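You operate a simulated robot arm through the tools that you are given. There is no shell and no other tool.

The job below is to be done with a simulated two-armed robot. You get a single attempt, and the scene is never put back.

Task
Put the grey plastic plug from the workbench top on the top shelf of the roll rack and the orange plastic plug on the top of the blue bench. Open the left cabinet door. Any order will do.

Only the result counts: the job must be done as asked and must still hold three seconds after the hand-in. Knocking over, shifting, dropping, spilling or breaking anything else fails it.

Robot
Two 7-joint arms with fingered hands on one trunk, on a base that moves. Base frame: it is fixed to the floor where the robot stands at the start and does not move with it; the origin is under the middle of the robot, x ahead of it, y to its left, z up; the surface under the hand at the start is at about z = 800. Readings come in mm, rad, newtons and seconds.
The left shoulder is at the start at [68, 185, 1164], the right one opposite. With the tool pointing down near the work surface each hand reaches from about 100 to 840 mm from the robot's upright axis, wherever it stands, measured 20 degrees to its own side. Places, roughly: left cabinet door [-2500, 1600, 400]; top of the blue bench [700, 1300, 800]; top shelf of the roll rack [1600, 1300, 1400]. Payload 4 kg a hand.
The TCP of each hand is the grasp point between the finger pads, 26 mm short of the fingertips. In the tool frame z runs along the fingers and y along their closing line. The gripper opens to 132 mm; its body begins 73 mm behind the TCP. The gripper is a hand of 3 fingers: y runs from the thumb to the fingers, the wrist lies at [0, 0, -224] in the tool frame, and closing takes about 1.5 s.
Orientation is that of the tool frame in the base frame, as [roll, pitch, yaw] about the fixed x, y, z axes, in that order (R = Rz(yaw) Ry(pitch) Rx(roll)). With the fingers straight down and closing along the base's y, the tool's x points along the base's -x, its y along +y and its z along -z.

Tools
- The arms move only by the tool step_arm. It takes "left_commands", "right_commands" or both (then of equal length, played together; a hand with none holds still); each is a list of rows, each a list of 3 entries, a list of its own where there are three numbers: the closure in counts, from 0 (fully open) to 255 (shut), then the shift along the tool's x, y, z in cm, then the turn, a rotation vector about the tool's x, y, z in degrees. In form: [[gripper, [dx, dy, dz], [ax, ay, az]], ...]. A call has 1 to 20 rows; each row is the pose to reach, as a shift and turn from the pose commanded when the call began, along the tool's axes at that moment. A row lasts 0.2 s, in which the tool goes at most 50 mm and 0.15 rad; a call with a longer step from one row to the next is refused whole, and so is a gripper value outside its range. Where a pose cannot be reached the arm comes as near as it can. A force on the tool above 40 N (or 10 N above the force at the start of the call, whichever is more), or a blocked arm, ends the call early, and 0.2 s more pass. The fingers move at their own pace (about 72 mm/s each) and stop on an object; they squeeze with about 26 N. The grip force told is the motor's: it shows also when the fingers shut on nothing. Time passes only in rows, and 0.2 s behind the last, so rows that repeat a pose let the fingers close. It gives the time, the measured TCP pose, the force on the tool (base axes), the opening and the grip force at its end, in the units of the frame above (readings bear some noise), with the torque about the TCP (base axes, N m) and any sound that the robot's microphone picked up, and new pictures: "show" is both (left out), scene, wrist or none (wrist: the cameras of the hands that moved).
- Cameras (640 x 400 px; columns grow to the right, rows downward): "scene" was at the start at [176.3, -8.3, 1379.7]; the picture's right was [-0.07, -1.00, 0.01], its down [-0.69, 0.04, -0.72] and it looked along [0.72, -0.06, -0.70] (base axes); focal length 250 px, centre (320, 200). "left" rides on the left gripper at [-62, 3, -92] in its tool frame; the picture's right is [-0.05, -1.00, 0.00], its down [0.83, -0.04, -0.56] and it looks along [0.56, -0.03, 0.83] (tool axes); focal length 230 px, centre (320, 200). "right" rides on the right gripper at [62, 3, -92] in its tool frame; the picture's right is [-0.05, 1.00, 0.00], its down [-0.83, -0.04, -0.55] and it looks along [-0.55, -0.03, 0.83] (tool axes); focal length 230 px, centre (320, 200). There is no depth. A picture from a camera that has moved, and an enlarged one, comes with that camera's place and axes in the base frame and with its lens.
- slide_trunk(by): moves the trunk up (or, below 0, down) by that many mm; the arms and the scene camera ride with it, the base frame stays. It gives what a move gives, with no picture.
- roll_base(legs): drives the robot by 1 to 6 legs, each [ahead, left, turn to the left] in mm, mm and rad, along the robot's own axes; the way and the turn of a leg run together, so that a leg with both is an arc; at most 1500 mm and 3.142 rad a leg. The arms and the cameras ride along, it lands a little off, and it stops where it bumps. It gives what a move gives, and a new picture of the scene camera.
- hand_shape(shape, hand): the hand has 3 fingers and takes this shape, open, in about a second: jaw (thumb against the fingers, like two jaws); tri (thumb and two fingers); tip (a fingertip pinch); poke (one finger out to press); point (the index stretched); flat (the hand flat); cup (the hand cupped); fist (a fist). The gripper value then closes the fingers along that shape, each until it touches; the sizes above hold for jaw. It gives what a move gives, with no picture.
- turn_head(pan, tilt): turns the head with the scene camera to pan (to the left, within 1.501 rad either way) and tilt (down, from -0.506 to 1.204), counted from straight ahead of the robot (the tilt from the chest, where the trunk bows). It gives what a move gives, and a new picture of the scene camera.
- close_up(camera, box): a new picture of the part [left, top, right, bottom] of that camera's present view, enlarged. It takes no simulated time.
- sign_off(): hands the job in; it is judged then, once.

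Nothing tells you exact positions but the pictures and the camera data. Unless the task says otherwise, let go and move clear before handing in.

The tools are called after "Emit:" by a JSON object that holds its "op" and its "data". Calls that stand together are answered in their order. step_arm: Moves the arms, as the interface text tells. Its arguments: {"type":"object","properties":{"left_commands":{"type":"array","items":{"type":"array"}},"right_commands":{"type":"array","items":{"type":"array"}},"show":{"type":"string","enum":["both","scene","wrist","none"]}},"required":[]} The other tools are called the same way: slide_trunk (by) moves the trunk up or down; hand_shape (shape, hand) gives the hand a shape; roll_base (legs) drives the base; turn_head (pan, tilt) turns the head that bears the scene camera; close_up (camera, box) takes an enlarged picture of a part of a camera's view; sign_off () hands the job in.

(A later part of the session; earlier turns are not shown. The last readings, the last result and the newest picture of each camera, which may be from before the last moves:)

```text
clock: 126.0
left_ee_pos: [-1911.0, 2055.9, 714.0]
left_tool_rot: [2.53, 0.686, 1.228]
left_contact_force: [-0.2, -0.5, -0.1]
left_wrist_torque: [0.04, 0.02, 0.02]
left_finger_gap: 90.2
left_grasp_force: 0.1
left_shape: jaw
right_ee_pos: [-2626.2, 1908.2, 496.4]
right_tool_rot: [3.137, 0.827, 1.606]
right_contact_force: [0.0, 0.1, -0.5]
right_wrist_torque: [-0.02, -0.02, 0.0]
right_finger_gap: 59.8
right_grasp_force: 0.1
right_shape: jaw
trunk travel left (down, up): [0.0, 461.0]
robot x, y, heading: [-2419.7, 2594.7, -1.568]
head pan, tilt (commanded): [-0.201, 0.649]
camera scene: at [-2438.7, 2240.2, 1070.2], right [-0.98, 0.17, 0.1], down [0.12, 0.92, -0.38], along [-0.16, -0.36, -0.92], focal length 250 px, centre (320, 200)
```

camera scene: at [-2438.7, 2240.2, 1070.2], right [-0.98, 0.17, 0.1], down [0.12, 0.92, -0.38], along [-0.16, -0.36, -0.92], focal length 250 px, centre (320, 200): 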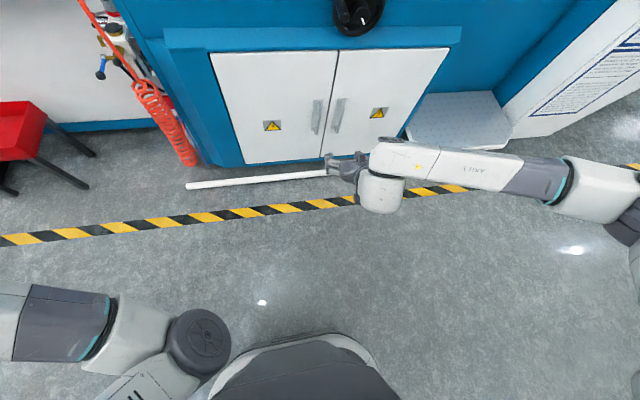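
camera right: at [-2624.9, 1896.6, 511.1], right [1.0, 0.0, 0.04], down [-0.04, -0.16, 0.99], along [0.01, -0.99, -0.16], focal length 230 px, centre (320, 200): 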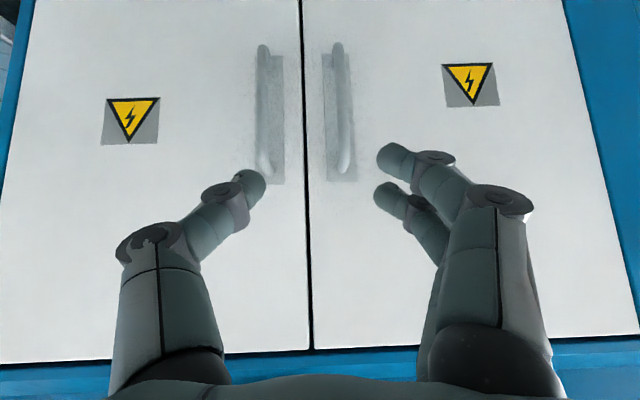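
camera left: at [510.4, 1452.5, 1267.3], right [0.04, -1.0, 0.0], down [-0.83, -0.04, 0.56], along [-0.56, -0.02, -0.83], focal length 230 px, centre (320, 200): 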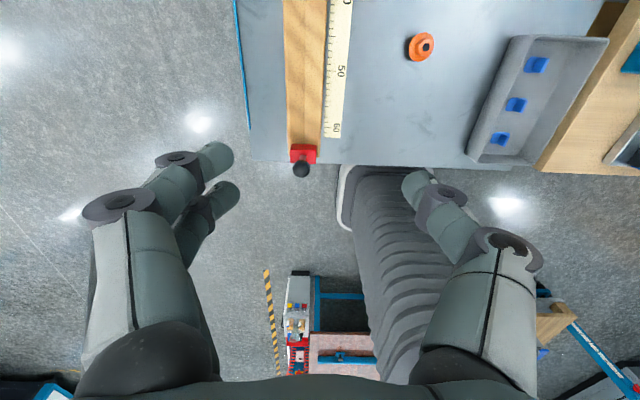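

Now the hand has room. I'll bring it to a pre-grasp about 80 mm in front of the left bar, at bar height.

Emit:
{"op": "step_arm", "data": {"right_commands": [[140, [-0.3, 0.36, 3.76], [0, 0, 0]], [140, [-0.6, 0.72, 7.5], [0, 0, 0]], [140, [-0.9, 1.08, 11.3], [0, 0, 0]], [140, [-1.2, 1.44, 15.0], [0, 0, 0]], [140, [-1.5, 1.8, 18.8], [0, 0, 0]], [140, [-1.5, 1.8, 18.8], [0, 0, 0]]]}}

Emit:
{"op": "close_up", "data": {"camera": "scene", "box": [260, 80, 420, 220]}}

```text
clock: 127.4
left_ee_pos: [-1910.4, 2054.2, 713.5]
left_tool_rot: [2.524, 0.686, 1.227]
left_contact_force: [0.3, 0.8, -0.2]
left_wrist_torque: [0.01, -0.01, 0.0]
left_finger_gap: 90.4
left_grasp_force: 0.0
left_shape: jaw
right_ee_pos: [-2598.2, 1759.5, 376.3]
right_tool_rot: [3.138, 0.828, 1.606]
right_contact_force: [0.5, 0.0, 0.2]
right_wrist_torque: [0.02, -0.02, 0.03]
right_finger_gap: 59.7
right_grasp_force: 0.1
right_shape: jaw
trunk travel left (down, up): [0.0, 461.0]
robot x, y, heading: [-2420.8, 2588.8, -1.565]
head pan, tilt (commanded): [-0.201, 0.649]
camera scene: at [-2438.8, 2239.5, 1070.0], right [-0.98, 0.17, 0.1], down [0.12, 0.92, -0.38], along [-0.16, -0.36, -0.92], focal length 250 px, centre (320, 200)
camera right: at [-2600.1, 1867.9, 393.6], right [1.0, 0.0, 0.04], down [-0.04, -0.16, 0.99], along [0.01, -0.99, -0.16], focal length 230 px, centre (320, 200)
```

scene: 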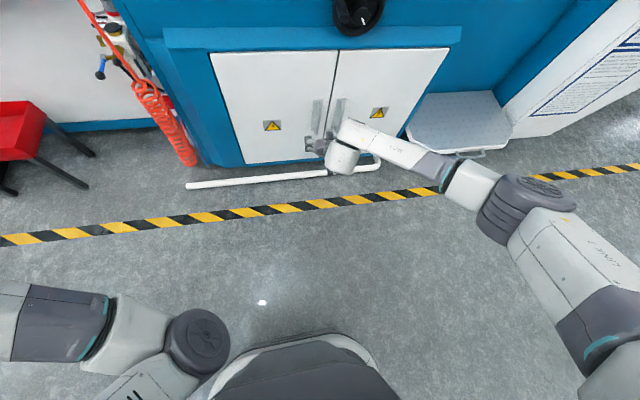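
right: 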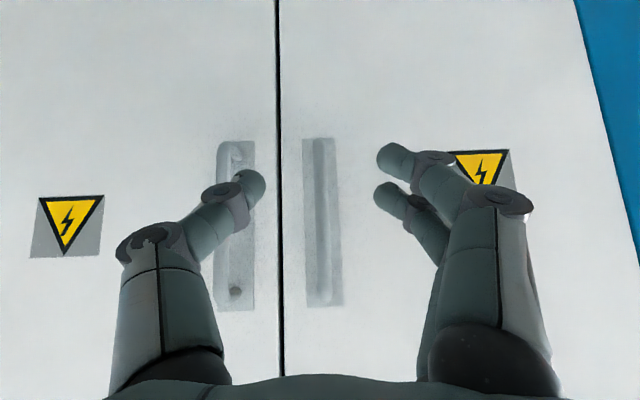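

```text
2.86 times, centred on (340, 150) of scene
camera zoom: at [-2438.8, 2239.5, 1070.0], right [-0.98, 0.17, 0.1], down [0.12, 0.92, -0.38], along [-0.16, -0.36, -0.92], focal length 714 px, centre (263, 343)
```

zoom: 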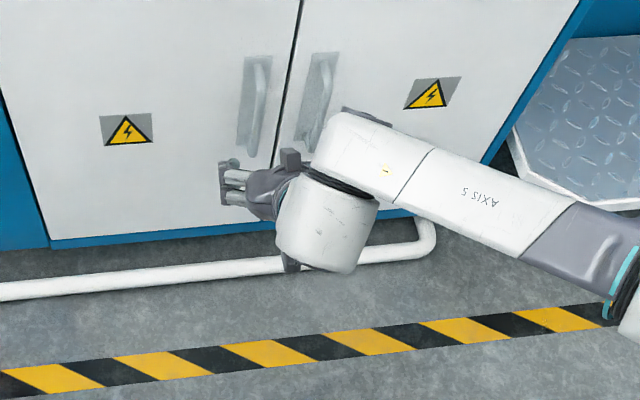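

The bar is centred between thumb and fingers, with both at x of about -2598. I'll move straight toward the door about 75 mm, slowly near the end, so the fingers straddle the bar.

Emit:
{"op": "step_arm", "data": {"right_commands": [[140, [-1.7, -0.05, 1.87], [0, 0, 0]], [140, [-3.4, -0.1, 3.7], [0, 0, 0]], [140, [-4.4, -0.13, 4.8], [0, 0, 0]], [140, [-5.1, -0.15, 5.6], [0, 0, 0]], [140, [-5.1, -0.15, 5.6], [0, 0, 0]]]}}

Emit:
{"op": "close_up", "data": {"camera": "right", "box": [180, 60, 460, 340]}}

```text
clock: 128.6
left_ee_pos: [-1911.5, 2056.7, 714.0]
left_tool_rot: [2.526, 0.686, 1.228]
left_contact_force: [0.0, 0.0, 0.5]
left_wrist_torque: [-0.04, 0.04, 0.03]
left_finger_gap: 90.2
left_grasp_force: 0.0
left_shape: jaw
right_ee_pos: [-2601.1, 1685.5, 375.3]
right_tool_rot: [3.139, 0.825, 1.607]
right_contact_force: [1.2, 12.8, 0.7]
right_wrist_torque: [0.04, -0.03, 0.51]
right_finger_gap: 59.8
right_grasp_force: 0.0
right_shape: jaw
trunk travel left (down, up): [0.0, 461.0]
robot x, y, heading: [-2421.4, 2590.7, -1.565]
head pan, tilt (commanded): [-0.201, 0.649]
camera scene: at [-2438.7, 2239.8, 1069.8], right [-0.98, 0.17, 0.1], down [0.12, 0.92, -0.38], along [-0.16, -0.36, -0.92], focal length 250 px, centre (320, 200)
camera right: at [-2601.1, 1793.2, 392.6], right [1.0, 0.0, 0.04], down [-0.04, -0.16, 0.99], along [0.01, -0.99, -0.16], focal length 230 px, centre (320, 200)
```

scene: 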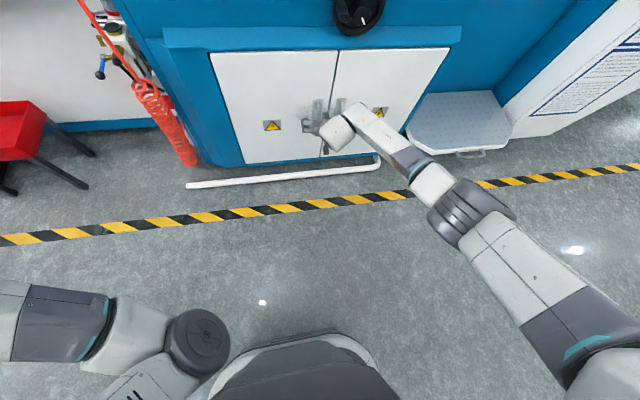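
right: 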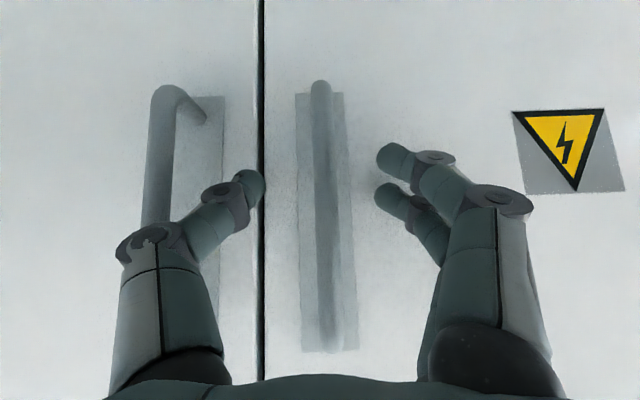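

```text
1.43 times, centred on (320, 200) of right
camera zoom: at [-2601.1, 1793.2, 392.6], right [1.0, 0.0, 0.04], down [-0.04, -0.16, 0.99], along [0.01, -0.99, -0.16], focal length 329 px, centre (320, 200)
```

zoom: 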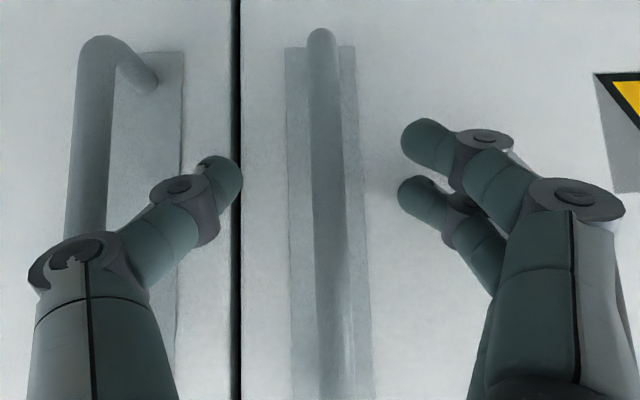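

The bar is right between the fingers, and the far fingertips just touch the door at about 13 N. I'll back off 6 mm and close on the bar.

Emit:
{"op": "step_arm", "data": {"right_commands": [[140, [0.4, 0, -0.45], [0, 0, 0]], [180, [0.4, 0, -0.45], [0, 0, 0]], [220, [0.4, 0, -0.45], [0, 0, 0]], [255, [0.4, 0, -0.45], [0, 0, 0]], [255, [0.4, 0, -0.45], [0, 0, 0]], [255, [0.4, 0, -0.45], [0, 0, 0]], [255, [0.4, 0, -0.45], [0, 0, 0]]]}}

Emit:
{"op": "close_up", "data": {"camera": "right", "box": [180, 60, 460, 340]}}

```text
clock: 130.2
left_ee_pos: [-1909.8, 2054.9, 713.9]
left_tool_rot: [2.527, 0.685, 1.227]
left_contact_force: [-0.6, 0.0, -0.2]
left_wrist_torque: [0.0, -0.01, 0.03]
left_finger_gap: 90.1
left_grasp_force: 0.1
left_shape: jaw
right_ee_pos: [-2602.1, 1689.8, 375.7]
right_tool_rot: [3.138, 0.825, 1.606]
right_contact_force: [0.7, -1.9, -1.7]
right_wrist_torque: [0.01, -0.19, -0.03]
right_finger_gap: 0.2
right_grasp_force: 26.1
right_shape: jaw
trunk travel left (down, up): [0.0, 461.0]
robot x, y, heading: [-2424.3, 2591.1, -1.563]
head pan, tilt (commanded): [-0.201, 0.649]
camera scene: at [-2438.8, 2238.7, 1069.5], right [-0.98, 0.17, 0.1], down [0.12, 0.92, -0.38], along [-0.16, -0.36, -0.92], focal length 250 px, centre (320, 200)
camera right: at [-2601.9, 1798.0, 393.4], right [1.0, 0.0, 0.04], down [-0.04, -0.16, 0.99], along [0.01, -0.99, -0.16], focal length 230 px, centre (320, 200)
```

scene: 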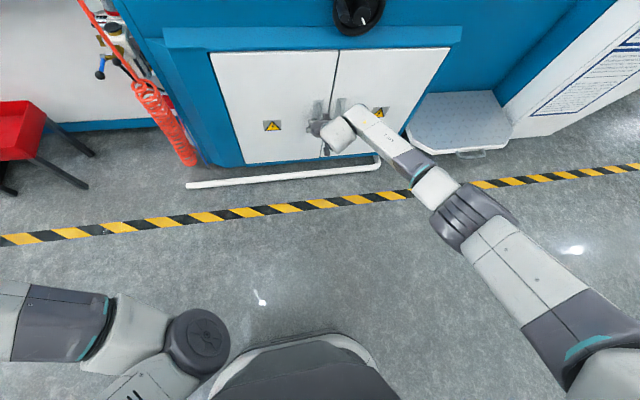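
right: 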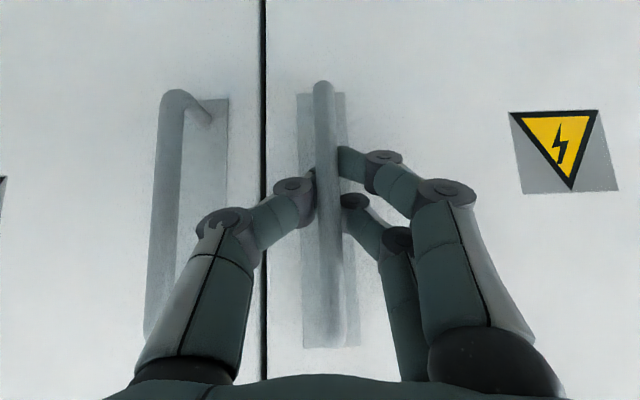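

```text
1.43 times, centred on (320, 200) of right
camera zoom: at [-2601.9, 1798.0, 393.4], right [1.0, 0.0, 0.04], down [-0.04, -0.16, 0.99], along [0.01, -0.99, -0.16], focal length 329 px, centre (320, 200)
```

zoom: 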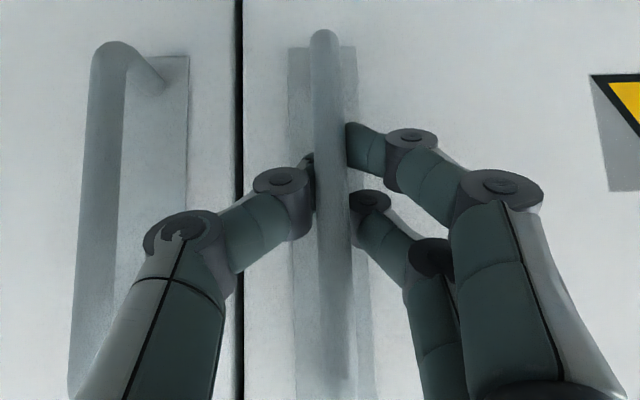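

The fingers have wrapped around behind the bar. I'll pull the door open along its arc about the left hinge, turning the hand with it, starting with about 10 degrees.

Emit:
{"op": "step_arm", "data": {"right_commands": [[255, [0.83, 0.27, -0.9], [1.84, 0, 1.7]], [255, [1.67, 0.55, -1.81], [3.68, 0, 3.39]], [255, [2.5, 0.92, -2.7], [5.5, 0, 5.08]], [255, [3.29, 1.29, -3.58], [7.36, 0, 6.77]], [255, [3.29, 1.29, -3.58], [7.36, 0, 6.77]]]}}

```text
clock: 131.4
left_ee_pos: [-1909.5, 2055.3, 713.1]
left_tool_rot: [2.525, 0.684, 1.226]
left_contact_force: [-0.7, -1.8, 0.3]
left_wrist_torque: [-0.03, 0.03, -0.01]
left_finger_gap: 90.4
left_grasp_force: 0.0
left_shape: jaw
right_ee_pos: [-2592.1, 1739.4, 376.9]
right_tool_rot: [3.137, 0.825, 1.431]
right_contact_force: [-0.1, 1.4, -5.4]
right_wrist_torque: [0.03, -0.16, -0.03]
right_finger_gap: 0.1
right_grasp_force: 25.9
right_shape: jaw
trunk travel left (down, up): [0.0, 461.0]
robot x, y, heading: [-2426.7, 2593.4, -1.565]
head pan, tilt (commanded): [-0.201, 0.649]
camera scene: at [-2438.9, 2238.3, 1069.2], right [-0.98, 0.17, 0.1], down [0.12, 0.92, -0.38], along [-0.16, -0.36, -0.92], focal length 250 px, centre (320, 200)
camera right: at [-2572.3, 1846.2, 394.0], right [0.98, -0.17, 0.04], down [-0.07, -0.15, 0.99], along [-0.16, -0.97, -0.16], focal length 230 px, centre (320, 200)
```

scene: 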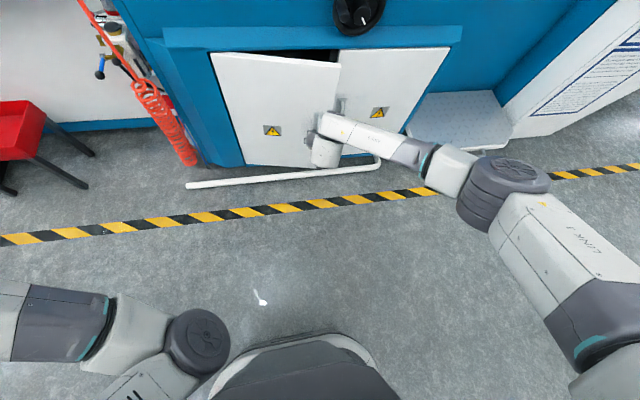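
right: 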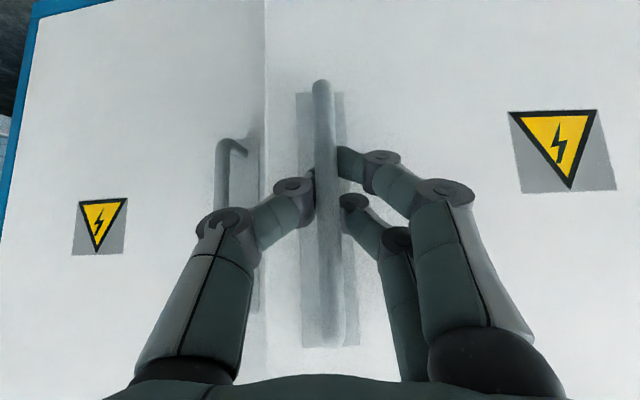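

The door is opening smoothly with the hinge on the left as expected. I'll continue the arc to about 30 degrees.

Emit:
{"op": "step_arm", "data": {"right_commands": [[255, [1.68, 0.55, -1.81], [3.67, 0, 3.39]], [255, [3.3, 1.31, -3.58], [7.35, 0, 6.79]], [255, [4.89, 2.27, -5.29], [11.02, 0, 10.18]], [255, [6.4, 3.43, -6.93], [14.69, 0, 13.57]], [255, [6.4, 3.43, -6.93], [14.69, 0, 13.57]]]}}

```text
clock: 132.6
left_ee_pos: [-1911.3, 2052.2, 713.6]
left_tool_rot: [2.524, 0.683, 1.224]
left_contact_force: [-0.4, 0.3, 0.4]
left_wrist_torque: [0.01, -0.01, 0.0]
left_finger_gap: 90.3
left_grasp_force: 0.1
left_shape: jaw
right_ee_pos: [-2574.3, 1764.2, 411.8]
right_tool_rot: [-3.097, 0.729, 1.149]
right_contact_force: [-23.6, 9.4, -23.1]
right_wrist_torque: [-0.14, -0.15, -0.06]
right_finger_gap: 0.0
right_grasp_force: 25.8
right_shape: jaw
right hand out of reach, approached as far as the arm can: row 1, 2, 3, 4, 5
trunk travel left (down, up): [0.0, 461.0]
robot x, y, heading: [-2419.9, 2588.4, -1.567]
head pan, tilt (commanded): [-0.201, 0.649]
camera scene: at [-2440.9, 2236.9, 1068.6], right [-0.98, 0.17, 0.1], down [0.12, 0.92, -0.38], along [-0.16, -0.36, -0.92], focal length 250 px, centre (320, 200)
camera right: at [-2523.4, 1857.3, 437.9], right [0.88, -0.47, 0.0], down [-0.12, -0.22, 0.97], along [-0.46, -0.85, -0.25], focal length 230 px, centre (320, 200)
```

scene: 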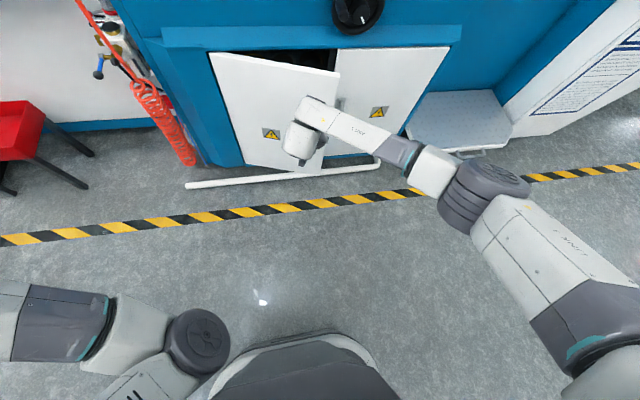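
right: 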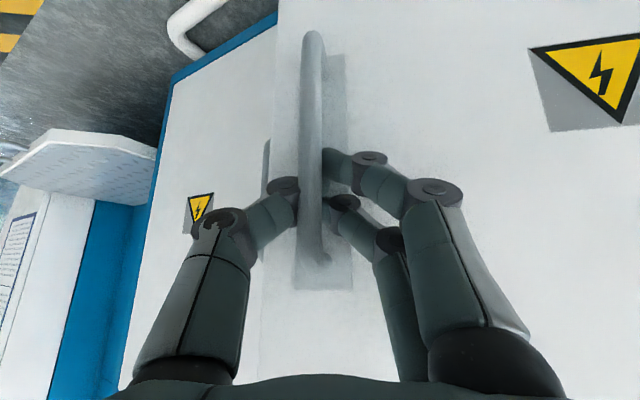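

The door is about 16° open, but the arm has reached its limit with that hand turn. I'll relax the hand's twist and height first, so it isn't straining on the handle.

Emit:
{"op": "step_arm", "data": {"right_commands": [[255, [1.0, -0.1, 0.8], [-2, -0.1, -2.2]], [255, [2.0, -0.3, 1.6], [-4, -0.2, -4.5]], [255, [2.9, -0.4, 2.3], [-6, -0.3, -6.7]], [255, [2.9, -0.4, 2.3], [-6, -0.3, -6.7]]]}}

```text
clock: 133.6
left_ee_pos: [-1909.1, 2056.8, 716.4]
left_tool_rot: [2.525, 0.688, 1.228]
left_contact_force: [0.6, -1.0, 0.7]
left_wrist_torque: [-0.02, 0.01, 0.02]
left_finger_gap: 90.0
left_grasp_force: 0.0
left_shape: jaw
right_ee_pos: [-2569.7, 1771.5, 384.5]
right_tool_rot: [-3.107, 0.74, 1.307]
right_contact_force: [-15.0, 8.2, 22.1]
right_wrist_torque: [0.14, 0.14, 0.0]
right_finger_gap: 0.0
right_grasp_force: 25.5
right_shape: jaw
trunk travel left (down, up): [0.0, 461.0]
robot x, y, heading: [-2422.6, 2588.3, -1.565]
head pan, tilt (commanded): [-0.201, 0.649]
camera scene: at [-2438.3, 2242.2, 1071.2], right [-0.98, 0.17, 0.1], down [0.12, 0.92, -0.38], along [-0.16, -0.36, -0.92], focal length 250 px, centre (320, 200)
camera right: at [-2533.9, 1872.5, 410.0], right [0.95, -0.32, 0.01], down [-0.08, -0.22, 0.97], along [-0.31, -0.92, -0.24], focal length 230 px, centre (320, 200)
```

scene: 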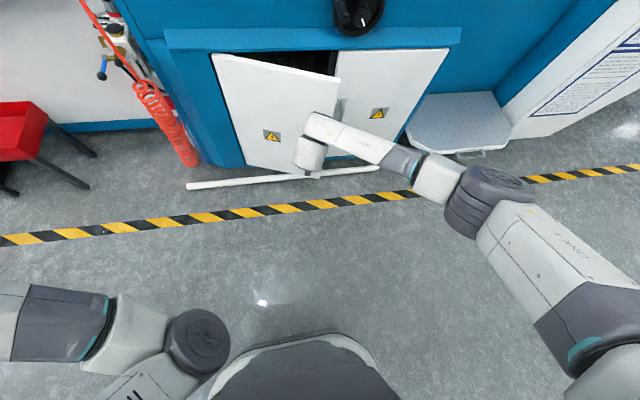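
right: 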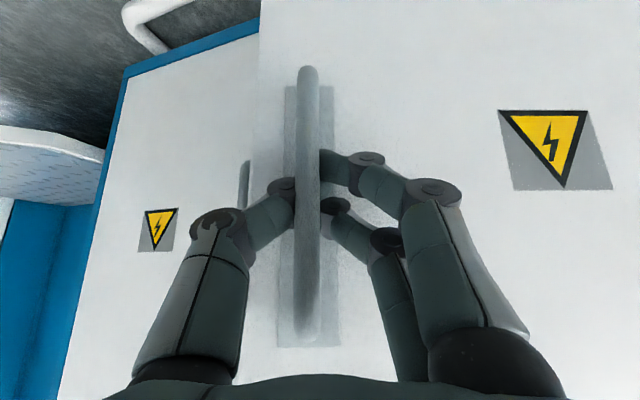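

The strain is low now and the door is about 17° open, still caged in the fingers. I'll swing the base as a whole around the hinge, strafing left while turning right, to carry the door further. I'll do half of the move first.

Emit:
{"op": "roll_base", "data": {"legs": [[-13, 118, -0.125]]}}

```text
clock: 134.8
left_ee_pos: [-1863.1, 2002.4, 713.5]
left_tool_rot: [2.526, 0.687, 1.101]
left_contact_force: [0.2, -0.1, 0.0]
left_wrist_torque: [0.03, -0.01, 0.01]
left_finger_gap: 90.1
left_grasp_force: 0.2
left_shape: jaw
right_ee_pos: [-2556.4, 1803.8, 382.7]
right_tool_rot: [-3.104, 0.739, 1.183]
right_contact_force: [-6.0, 3.3, 18.1]
right_wrist_torque: [-0.03, 0.07, -0.09]
right_finger_gap: 0.2
right_grasp_force: 25.7
right_shape: jaw
trunk travel left (down, up): [0.0, 461.0]
robot x, y, heading: [-2311.1, 2597.8, -1.693]
head pan, tilt (commanded): [-0.201, 0.649]
camera scene: at [-2364.7, 2251.9, 1070.5], right [-0.95, 0.29, 0.1], down [0.23, 0.89, -0.38], along [-0.2, -0.34, -0.92], focal length 250 px, centre (320, 200)
```

scene: 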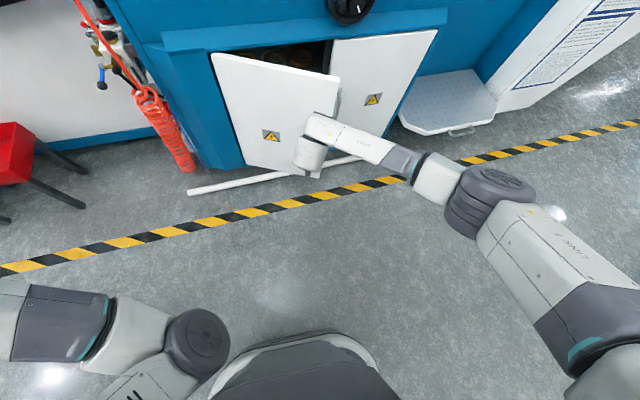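

That works well, with low forces and the door now about 24° open. I'll continue the same swing for another 0.25 rad.

Emit:
{"op": "roll_base", "data": {"legs": [[-29, 235, -0.25]]}}

```text
clock: 136.6
left_ee_pos: [-1786.6, 1884.4, 715.3]
left_tool_rot: [2.522, 0.687, 0.854]
left_contact_force: [-1.2, 0.3, 0.1]
left_wrist_torque: [0.02, 0.01, 0.0]
left_finger_gap: 90.1
left_grasp_force: 0.1
left_shape: jaw
right_ee_pos: [-2508.2, 1859.7, 380.8]
right_tool_rot: [-3.097, 0.738, 0.934]
right_contact_force: [-19.8, 18.8, 15.5]
right_wrist_torque: [0.18, -0.03, -0.2]
right_finger_gap: 0.2
right_grasp_force: 26.3
right_shape: jaw
trunk travel left (down, up): [0.0, 461.0]
robot x, y, heading: [-2072.7, 2568.7, -1.938]
head pan, tilt (commanded): [-0.201, 0.649]
camera scene: at [-2211.7, 2248.0, 1070.4], right [-0.85, 0.51, 0.1], down [0.44, 0.81, -0.38], along [-0.28, -0.28, -0.92], focal length 250 px, centre (320, 200)
```

scene: 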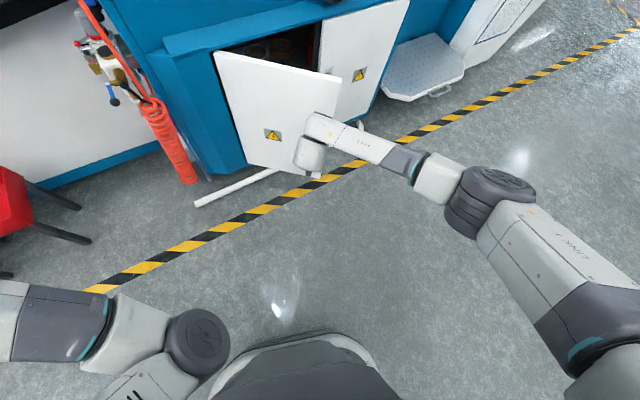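

The door is about 39° open. I'll let go of the handle and draw the hand straight back out; after that I'll push the door the rest of the way from its inner side.

Emit:
{"op": "step_arm", "data": {"right_commands": [[220, [0, 0, 0], [0, 0, 0]], [180, [0, 0, 0], [0, 0, 0]], [140, [0, 0, 0], [0, 0, 0]], [140, [0, 0, 0], [0, 0, 0]], [140, [0, 0, 0], [0, 0, 0]], [140, [0, 0, -2], [0, 0, 0]], [140, [0, 0, -5], [0, 0, 0]], [140, [0, 0, -8], [0, 0, 0]], [140, [0, 0, -8], [0, 0, 0]]]}}

```text
clock: 138.6
left_ee_pos: [-1786.2, 1883.7, 714.5]
left_tool_rot: [2.521, 0.684, 0.856]
left_contact_force: [-0.2, 0.2, -0.7]
left_wrist_torque: [0.0, 0.06, -0.02]
left_finger_gap: 90.0
left_grasp_force: 0.0
left_shape: jaw
right_ee_pos: [-2474.2, 1899.5, 441.4]
right_tool_rot: [-3.099, 0.734, 0.935]
right_contact_force: [-0.2, -0.3, 0.2]
right_wrist_torque: [0.01, 0.01, 0.01]
right_finger_gap: 59.0
right_grasp_force: 0.1
right_shape: jaw
trunk travel left (down, up): [0.0, 461.0]
robot x, y, heading: [-2071.8, 2568.6, -1.938]
head pan, tilt (commanded): [-0.201, 0.649]
camera scene: at [-2212.5, 2245.9, 1069.5], right [-0.85, 0.51, 0.1], down [0.44, 0.81, -0.38], along [-0.28, -0.28, -0.92], focal length 250 px, centre (320, 200)
camera right: at [-2403.5, 1980.7, 466.7], right [0.76, -0.65, 0.0], down [-0.16, -0.18, 0.97], along [-0.63, -0.74, -0.24], focal length 230 px, centre (320, 200)
```

scene: 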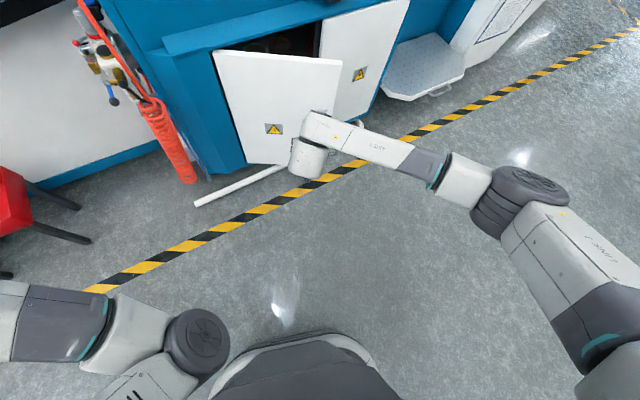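
right: 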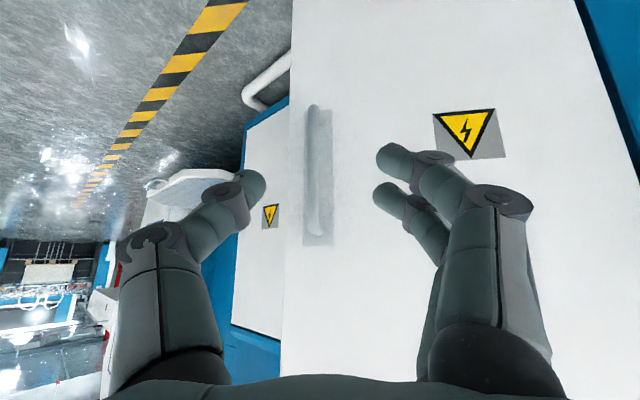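

The hand is free and the door stays open. I'll back off, turn square to the cabinet and strafe right, so the hand ends up on the inner side of the door's free edge.

Emit:
{"op": "roll_base", "data": {"legs": [[-200, 0, 0], [0, 0, 0.37], [0, -500, 0]]}}

```text
clock: 143.8
left_ee_pos: [-1996.4, 2208.3, 714.5]
left_tool_rot: [2.522, 0.684, 1.205]
left_contact_force: [-0.8, -1.4, 0.3]
left_wrist_torque: [0.0, -0.02, 0.0]
left_finger_gap: 90.4
left_grasp_force: 0.1
left_shape: jaw
right_ee_pos: [-2649.7, 1988.9, 440.5]
right_tool_rot: [-3.097, 0.737, 1.286]
right_contact_force: [-0.4, -0.5, -0.1]
right_wrist_torque: [-0.01, 0.02, 0.0]
right_finger_gap: 59.0
right_grasp_force: 0.0
right_shape: jaw
trunk travel left (down, up): [0.0, 461.0]
robot x, y, heading: [-2497.2, 2757.7, -1.591]
head pan, tilt (commanded): [-0.201, 0.649]
camera scene: at [-2521.5, 2404.1, 1069.7], right [-0.98, 0.19, 0.1], down [0.14, 0.91, -0.38], along [-0.17, -0.36, -0.92], focal length 250 px, centre (320, 200)
```

scene: 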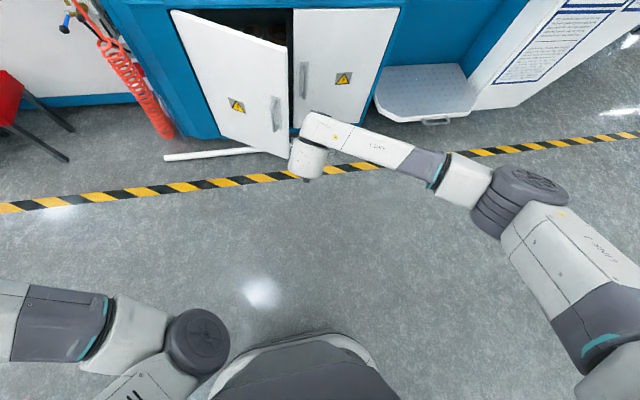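

The hand is now on the -x side of the door's free edge. I'll check the door's angle and the clearance close up.

Emit:
{"op": "close_up", "data": {"camera": "scene", "box": [160, 0, 400, 200]}}

Emit:
{"op": "close_up", "data": {"camera": "right", "box": [0, 0, 640, 400]}}

```text
2.00 times, centred on (280, 100) of scene
camera zoom: at [-2521.5, 2404.1, 1069.7], right [-0.98, 0.19, 0.1], down [0.14, 0.91, -0.38], along [-0.17, -0.36, -0.92], focal length 500 px, centre (400, 400)
```

zoom: 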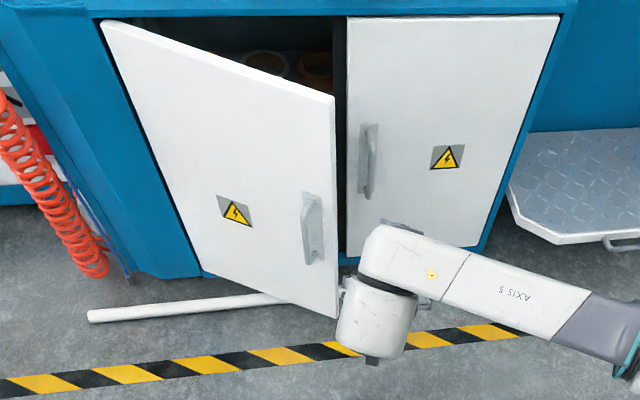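

```text
1.00 times, centred on (320, 200) of right (not enlarged: the box is as wide or as high as the picture)
camera zoom: at [-2609.8, 2088.9, 466.7], right [0.94, -0.35, 0.0], down [-0.09, -0.23, 0.97], along [-0.34, -0.91, -0.24], focal length 230 px, centre (320, 200)
```

zoom: 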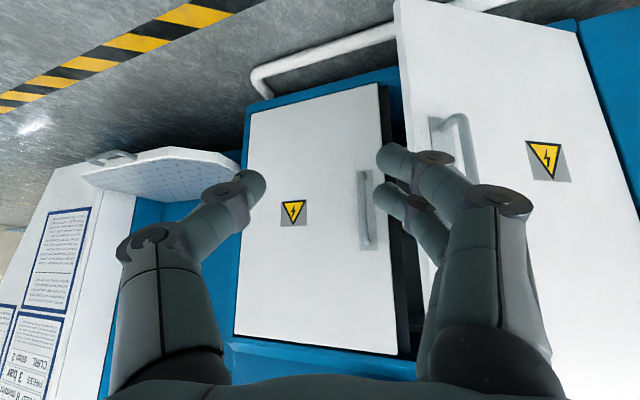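

The door swung back slightly when I let go and now stands about 28° open, staying put. I'll close the fingers into a slim pusher and turn them to point forward-left, so they can go behind the free edge. I'll start with the tilt.

Emit:
{"op": "step_arm", "data": {"right_commands": [[200, [0, 0, 0], [0, -7, 0]], [255, [0, 0, 0], [0, -14, 0]], [255, [0, 0, 0], [0, -21, 0]], [255, [0, 0, 0], [0, -28, 0]], [255, [0, 0, 0], [0, -28, 0]]], "show": "scene"}}

```text
clock: 145.0
left_ee_pos: [-1995.0, 2208.3, 714.0]
left_tool_rot: [2.523, 0.682, 1.205]
left_contact_force: [-0.4, 0.2, 0.0]
left_wrist_torque: [-0.03, 0.02, 0.0]
left_finger_gap: 90.2
left_grasp_force: 0.1
left_shape: jaw
right_ee_pos: [-2653.9, 1976.9, 450.6]
right_tool_rot: [-3.089, 0.776, 1.3]
right_contact_force: [0.6, -0.4, -0.3]
right_wrist_torque: [0.02, 0.02, 0.02]
right_finger_gap: 0.0
right_grasp_force: 26.1
right_shape: jaw
right hand out of reach, approached as far as the arm can: row 1, 2, 3, 4, 5
trunk travel left (down, up): [0.0, 461.0]
robot x, y, heading: [-2496.5, 2754.0, -1.588]
head pan, tilt (commanded): [-0.201, 0.649]
camera scene: at [-2521.1, 2404.1, 1069.7], right [-0.98, 0.19, 0.1], down [0.14, 0.91, -0.38], along [-0.17, -0.36, -0.92], focal length 250 px, centre (320, 200)
```

scene: 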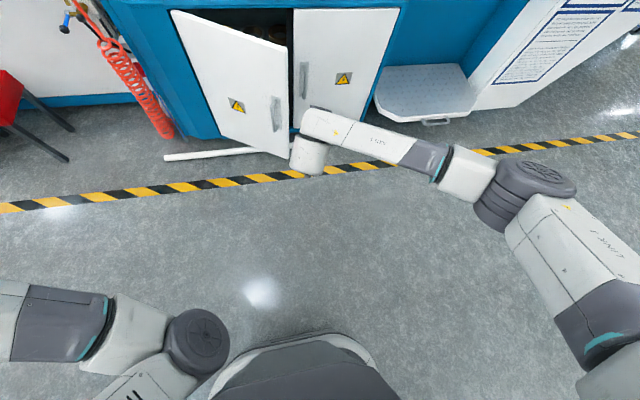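

The tilt is at its limit in this arm pose, so I'll try turning the hand to the left about the vertical instead.

Emit:
{"op": "step_arm", "data": {"right_commands": [[255, [0, 0, 0], [-5.4, -0.3, -5.5]], [255, [0, 0, 0], [-10.7, -0.6, -11.0]], [255, [0, 0, 0], [-16.1, -0.9, -16.4]], [255, [0, 0, 0], [-21.5, -1.1, -21.9]], [255, [0, 0, 0], [-26.8, -1.4, -27.3]], [255, [0, 0, 0], [-32.2, -1.7, -32.8]], [255, [0, 0, 0], [-32.2, -1.7, -32.8]]]}}

```text
clock: 146.6
left_ee_pos: [-1995.8, 2208.0, 714.3]
left_tool_rot: [2.523, 0.686, 1.205]
left_contact_force: [0.4, -0.8, -0.2]
left_wrist_torque: [-0.01, 0.01, 0.01]
left_finger_gap: 90.0
left_grasp_force: 0.2
left_shape: jaw
right_ee_pos: [-2654.8, 1975.1, 452.6]
right_tool_rot: [-3.089, 0.777, 2.104]
right_contact_force: [-0.6, 0.2, 0.5]
right_wrist_torque: [0.02, -0.02, 0.0]
right_finger_gap: 0.0
right_grasp_force: 26.2
right_shape: jaw
trunk travel left (down, up): [0.0, 461.0]
robot x, y, heading: [-2496.9, 2755.8, -1.59]
head pan, tilt (commanded): [-0.201, 0.649]
camera scene: at [-2521.1, 2404.1, 1069.7], right [-0.98, 0.19, 0.1], down [0.14, 0.91, -0.38], along [-0.17, -0.36, -0.92], focal length 250 px, centre (320, 200)
camera right: at [-2701.6, 2071.8, 475.0], right [0.9, 0.44, 0.0], down [0.09, -0.18, 0.98], along [0.43, -0.88, -0.2], focal length 230 px, centre (320, 200)
```

scene: 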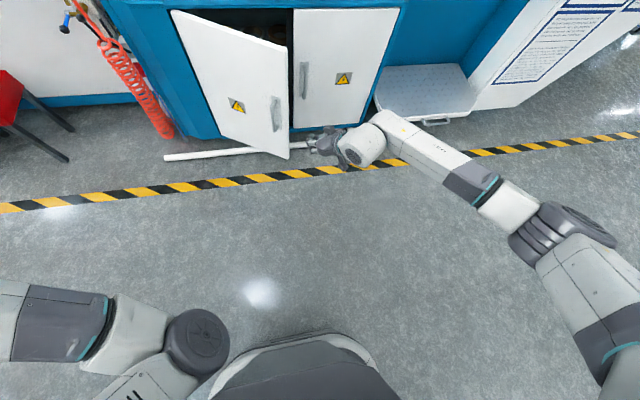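
right: 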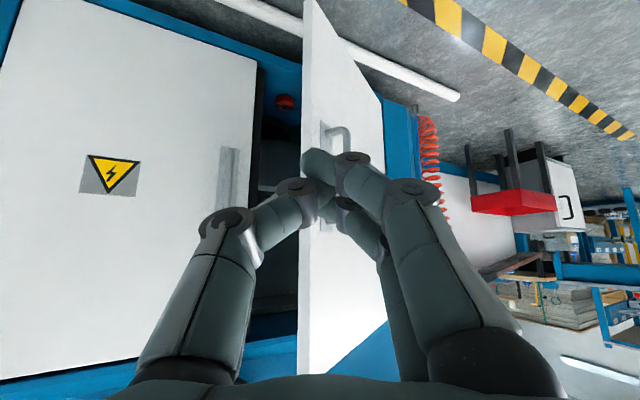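

Turning worked: the fingers now point forward-left and the dark cabinet gap is visible beside the door edge. I'll try to level the fingers a bit more in this pose.

Emit:
{"op": "step_arm", "data": {"right_commands": [[255, [0, 0, 0], [0, -7, 0]], [255, [0, 0, 0], [0, -14, 0]], [255, [0, 0, 0], [0, -20, 0]], [255, [0, 0, 0], [0, -20, 0]]], "show": "none"}}

```text
clock: 147.6
left_ee_pos: [-1996.9, 2208.2, 715.0]
left_tool_rot: [2.522, 0.687, 1.204]
left_contact_force: [-0.5, 0.1, -0.3]
left_wrist_torque: [0.01, 0.02, -0.03]
left_finger_gap: 90.3
left_grasp_force: 0.0
left_shape: jaw
right_ee_pos: [-2655.3, 1975.7, 452.5]
right_tool_rot: [-3.052, 1.126, 2.148]
right_contact_force: [0.4, 0.2, 0.0]
right_wrist_torque: [-0.02, -0.03, -0.01]
right_finger_gap: 0.0
right_grasp_force: 25.9
right_shape: jaw
trunk travel left (down, up): [0.0, 461.0]
robot x, y, heading: [-2495.0, 2751.1, -1.591]
head pan, tilt (commanded): [-0.201, 0.649]
```

The fingers are now nearly level, 25° down, and point forward-left. I'll strafe right a little so the fingers line up beside the inner side of the free edge, then look.

Emit:
{"op": "roll_base", "data": {"legs": [[55, -95, 0]]}}

Emit:
{"op": "close_up", "data": {"camera": "right", "box": [0, 0, 640, 400]}}

Emit:
{"op": "close_up", "data": {"camera": "scene", "box": [160, 0, 460, 220]}}

```text
clock: 148.8
left_ee_pos: [-2096.9, 2152.1, 714.8]
left_tool_rot: [2.522, 0.684, 1.197]
left_contact_force: [0.6, -0.7, 0.7]
left_wrist_torque: [0.03, -0.02, 0.01]
left_finger_gap: 90.0
left_grasp_force: 0.0
left_shape: jaw
right_ee_pos: [-2757.7, 1922.6, 451.8]
right_tool_rot: [-3.056, 1.125, 2.138]
right_contact_force: [-0.3, -0.1, -0.3]
right_wrist_torque: [-0.01, 0.0, 0.02]
right_finger_gap: 0.0
right_grasp_force: 26.0
right_shape: jaw
trunk travel left (down, up): [0.0, 461.0]
robot x, y, heading: [-2597.5, 2703.8, -1.601]
head pan, tilt (commanded): [-0.201, 0.649]
camera scene: at [-2622.2, 2350.3, 1069.4], right [-0.98, 0.19, 0.1], down [0.14, 0.91, -0.38], along [-0.17, -0.36, -0.92], focal length 250 px, centre (320, 200)
```

scene: 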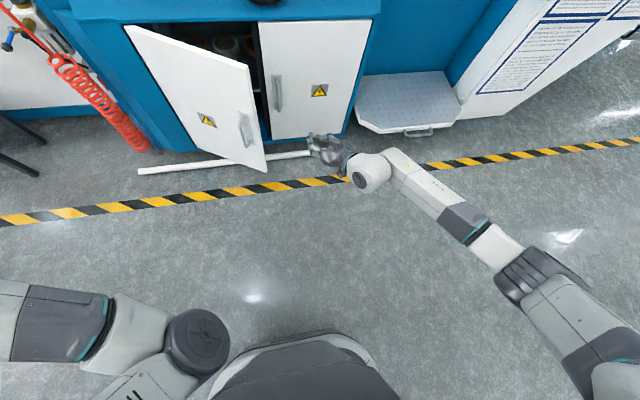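

```text
1.00 times, centred on (320, 200) of right (not enlarged: the box is as wide or as high as the picture)
camera zoom: at [-2805.4, 2019.8, 435.5], right [0.89, 0.45, 0.01], down [-0.07, 0.12, 0.99], along [0.44, -0.88, 0.14], focal length 230 px, centre (320, 200)
```

zoom: 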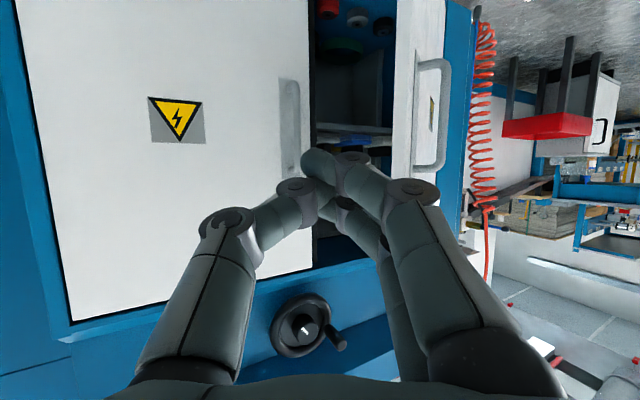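

```text
1.82 times, centred on (310, 110) of scene
camera zoom: at [-2622.2, 2350.3, 1069.4], right [-0.98, 0.19, 0.1], down [0.14, 0.91, -0.38], along [-0.17, -0.36, -0.92], focal length 454 px, centre (338, 364)
```

zoom: 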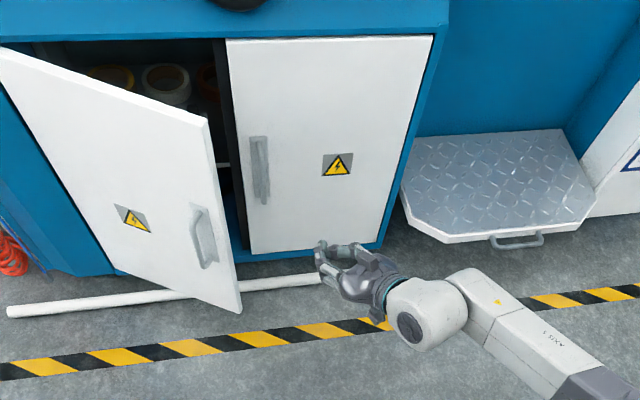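

The hand now points at the gap with the free edge about 67 mm to its door side. I'll advance along the finger direction so the fingertips pass about 50 mm behind the edge.

Emit:
{"op": "roll_base", "data": {"legs": [[181, 122, 0]]}}

Emit:
{"op": "close_up", "data": {"camera": "right", "box": [0, 0, 640, 400]}}

Emit:
{"op": "close_up", "data": {"camera": "scene", "box": [160, 0, 460, 220]}}

```text
clock: 150.5
left_ee_pos: [-1981.9, 1963.8, 714.7]
left_tool_rot: [2.522, 0.684, 1.193]
left_contact_force: [-1.0, -0.1, -0.8]
left_wrist_torque: [0.0, -0.01, -0.01]
left_finger_gap: 90.4
left_grasp_force: 0.0
left_shape: jaw
right_ee_pos: [-2644.0, 1738.6, 450.7]
right_tool_rot: [-3.053, 1.123, 2.132]
right_contact_force: [0.3, -0.1, 0.5]
right_wrist_torque: [-0.01, -0.01, 0.01]
right_finger_gap: 0.0
right_grasp_force: 26.2
right_shape: jaw
trunk travel left (down, up): [0.0, 461.0]
robot x, y, heading: [-2475.2, 2520.0, -1.598]
head pan, tilt (commanded): [-0.201, 0.649]
camera scene: at [-2505.0, 2164.6, 1069.4], right [-0.97, 0.2, 0.1], down [0.15, 0.91, -0.38], along [-0.17, -0.35, -0.92], focal length 250 px, centre (320, 200)
```

scene: 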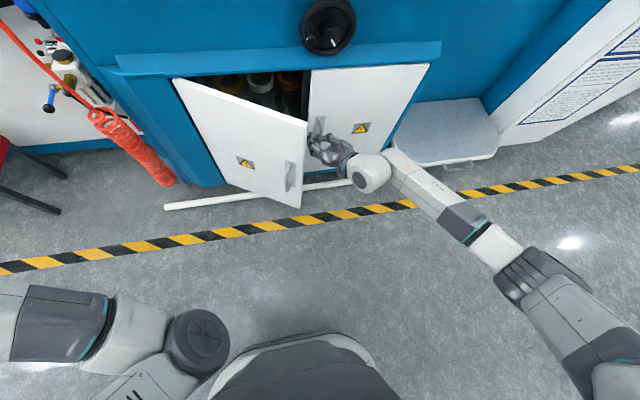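

```text
1.00 times, centred on (320, 200) of right (not enlarged: the box is as wide or as high as the picture)
camera zoom: at [-2691.4, 1835.5, 435.6], right [0.9, 0.44, 0.01], down [-0.07, 0.12, 0.99], along [0.44, -0.89, 0.14], focal length 230 px, centre (320, 200)
```

zoom: 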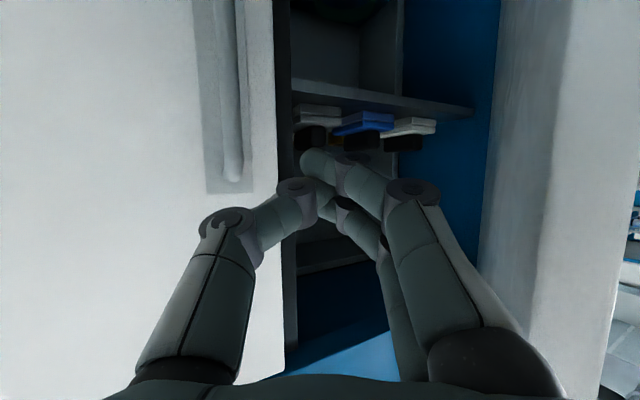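

```text
1.82 times, centred on (310, 110) of scene
camera zoom: at [-2505.0, 2164.6, 1069.4], right [-0.97, 0.2, 0.1], down [0.15, 0.91, -0.38], along [-0.17, -0.35, -0.92], focal length 454 px, centre (338, 364)
```

zoom: 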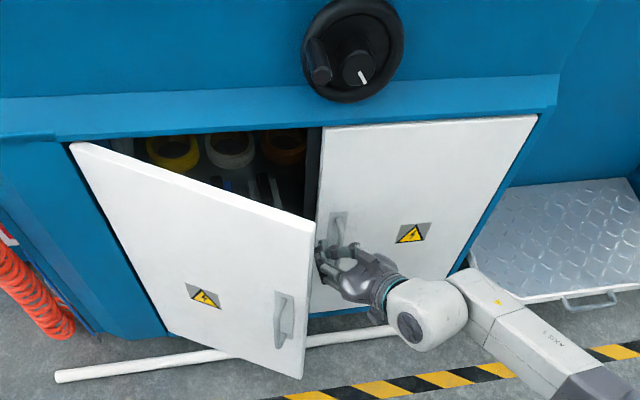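

The fingers are behind the open door with its inner face beside them. Now I'll move the base left and back so the fingers sweep the door outward.

Emit:
{"op": "roll_base", "data": {"legs": [[-100, 130, 0]]}}

Emit:
{"op": "close_up", "data": {"camera": "right", "box": [0, 0, 640, 400]}}

```text
clock: 152.0
left_ee_pos: [-1849.8, 2063.9, 714.9]
left_tool_rot: [2.522, 0.686, 1.194]
left_contact_force: [0.3, 0.6, -0.3]
left_wrist_torque: [0.01, -0.01, 0.0]
left_finger_gap: 90.1
left_grasp_force: 0.0
left_shape: jaw
right_ee_pos: [-2511.6, 1836.9, 452.5]
right_tool_rot: [-3.051, 1.124, 2.139]
right_contact_force: [-0.4, -0.2, -0.2]
right_wrist_torque: [-0.01, -0.01, -0.05]
right_finger_gap: 0.0
right_grasp_force: 25.7
right_shape: jaw
trunk travel left (down, up): [0.0, 461.0]
robot x, y, heading: [-2347.2, 2611.4, -1.597]
head pan, tilt (commanded): [-0.201, 0.649]
camera scene: at [-2373.1, 2264.6, 1070.0], right [-0.97, 0.2, 0.1], down [0.15, 0.91, -0.38], along [-0.17, -0.36, -0.92], focal length 250 px, centre (320, 200)
```

scene: 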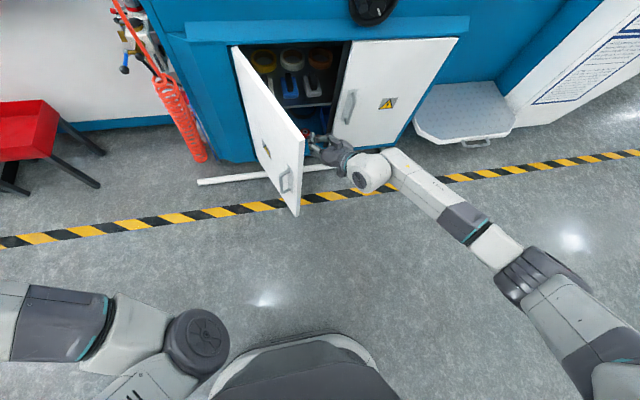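

```text
1.00 times, centred on (320, 200) of right (not enlarged: the box is as wide or as high as the picture)
camera zoom: at [-2559.1, 1934.2, 436.8], right [0.89, 0.45, 0.01], down [-0.07, 0.13, 0.99], along [0.44, -0.89, 0.14], focal length 230 px, centre (320, 200)
```

zoom: 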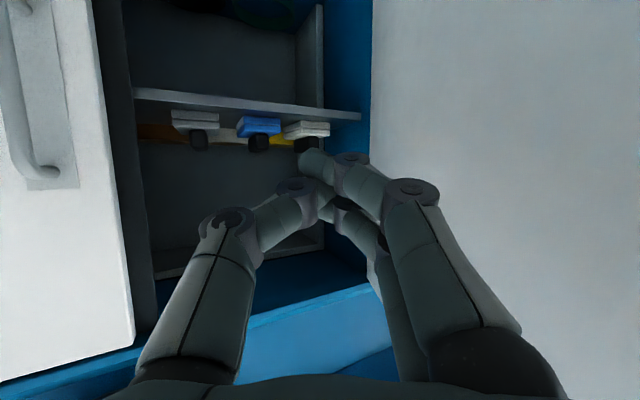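

The door is about 50° open and swings freely. I'll keep sweeping it left toward 85–90°.

Emit:
{"op": "roll_base", "data": {"legs": [[-25, 130, 0]]}}

Emit:
{"op": "close_up", "data": {"camera": "scene", "box": [160, 0, 460, 260]}}

```text
clock: 153.3
left_ee_pos: [-1718.1, 2083.7, 715.0]
left_tool_rot: [2.522, 0.685, 1.192]
left_contact_force: [-0.2, 0.7, 0.8]
left_wrist_torque: [-0.02, 0.05, -0.01]
left_finger_gap: 90.3
left_grasp_force: 0.1
left_shape: jaw
right_ee_pos: [-2379.4, 1857.5, 453.2]
right_tool_rot: [-3.052, 1.124, 2.136]
right_contact_force: [-0.5, -0.1, -0.3]
right_wrist_torque: [0.03, 0.02, -0.03]
right_finger_gap: 0.0
right_grasp_force: 26.6
right_shape: jaw
trunk travel left (down, up): [0.0, 461.0]
robot x, y, heading: [-2215.9, 2633.7, -1.602]
head pan, tilt (commanded): [-0.201, 0.649]
camera scene: at [-2240.9, 2284.9, 1069.8], right [-0.97, 0.2, 0.1], down [0.15, 0.91, -0.38], along [-0.17, -0.36, -0.92], focal length 250 px, centre (320, 200)
```

scene: 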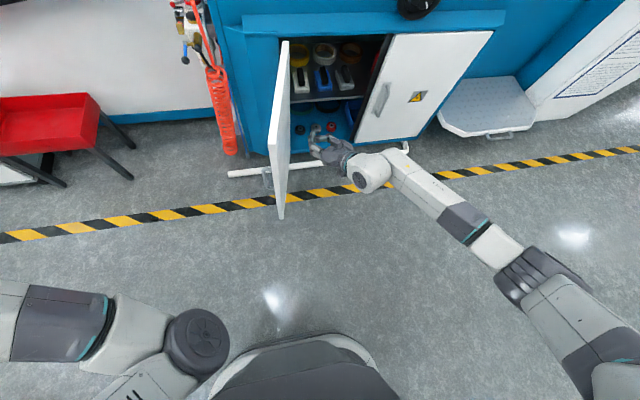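

```text
1.54 times, centred on (310, 130) of scene
camera zoom: at [-2240.9, 2284.9, 1069.8], right [-0.97, 0.2, 0.1], down [0.15, 0.91, -0.38], along [-0.17, -0.36, -0.92], focal length 385 px, centre (335, 308)
```

zoom: 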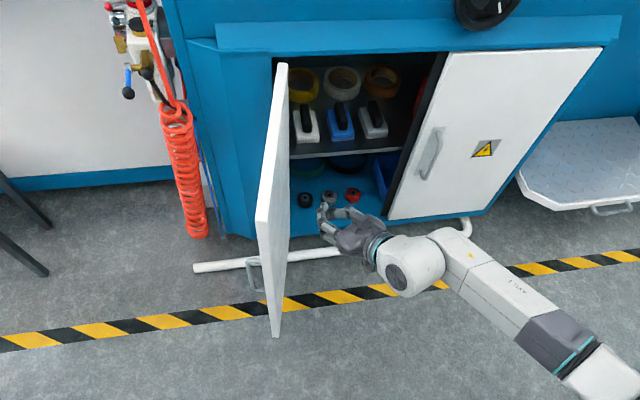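

The door now stands about 100° open, with the cabinet interior fully visible. I'll back straight away from it and check that it stays open.

Emit:
{"op": "roll_base", "data": {"legs": [[-350, 0, 0]]}}

Emit:
{"op": "turn_head", "data": {"pan": -0.1, "tilt": 0.4}}

```text
clock: 155.6
left_ee_pos: [-1709.7, 2436.6, 715.6]
left_tool_rot: [2.52, 0.686, 1.186]
left_contact_force: [0.3, -0.2, 0.2]
left_wrist_torque: [0.02, 0.01, -0.01]
left_finger_gap: 90.2
left_grasp_force: 0.1
left_shape: jaw
right_ee_pos: [-2371.8, 2212.9, 453.7]
right_tool_rot: [-3.052, 1.125, 2.132]
right_contact_force: [-0.3, 0.4, 0.5]
right_wrist_torque: [0.0, 0.01, 0.03]
right_finger_gap: 0.0
right_grasp_force: 25.9
right_shape: jaw
trunk travel left (down, up): [0.0, 461.0]
robot x, y, heading: [-2202.3, 2990.8, -1.601]
head pan, tilt (commanded): [-0.201, 0.649]
camera scene: at [-2231.9, 2640.2, 1070.0], right [-0.97, 0.2, 0.1], down [0.15, 0.91, -0.38], along [-0.17, -0.36, -0.92], focal length 250 px, centre (320, 200)
```

scene: 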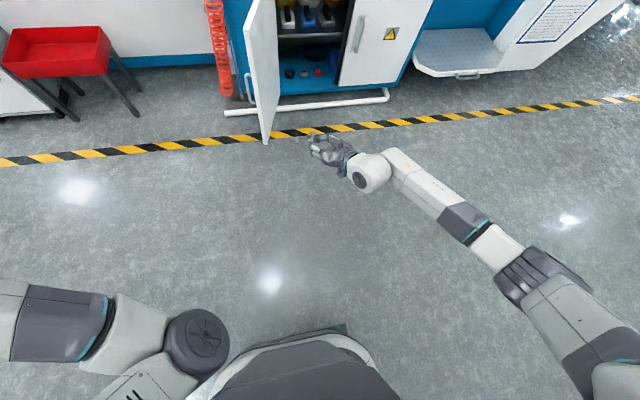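

```text
clock: 156.3
left_ee_pos: [-1710.7, 2437.1, 714.5]
left_tool_rot: [2.522, 0.685, 1.187]
left_contact_force: [0.2, 0.3, 0.2]
left_wrist_torque: [0.01, -0.01, -0.02]
left_finger_gap: 90.6
left_grasp_force: 0.0
left_shape: jaw
right_ee_pos: [-2371.5, 2214.0, 451.9]
right_tool_rot: [-3.053, 1.124, 2.131]
right_contact_force: [-0.5, 0.5, -0.5]
right_wrist_torque: [0.04, 0.0, 0.03]
right_finger_gap: 0.1
right_grasp_force: 26.4
right_shape: jaw
trunk travel left (down, up): [0.0, 461.0]
robot x, y, heading: [-2204.3, 2993.9, -1.6]
head pan, tilt (commanded): [-0.099, 0.4]
camera scene: at [-2224.5, 2621.7, 1085.3], right [-0.99, 0.12, 0.05], down [0.07, 0.8, -0.59], along [-0.11, -0.58, -0.8], focal length 250 px, centre (320, 200)
```

scene: 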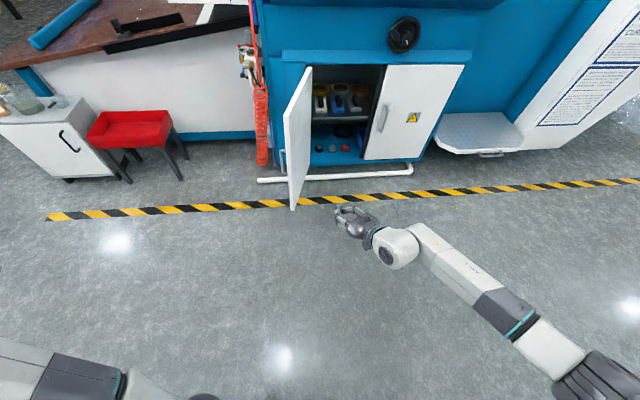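

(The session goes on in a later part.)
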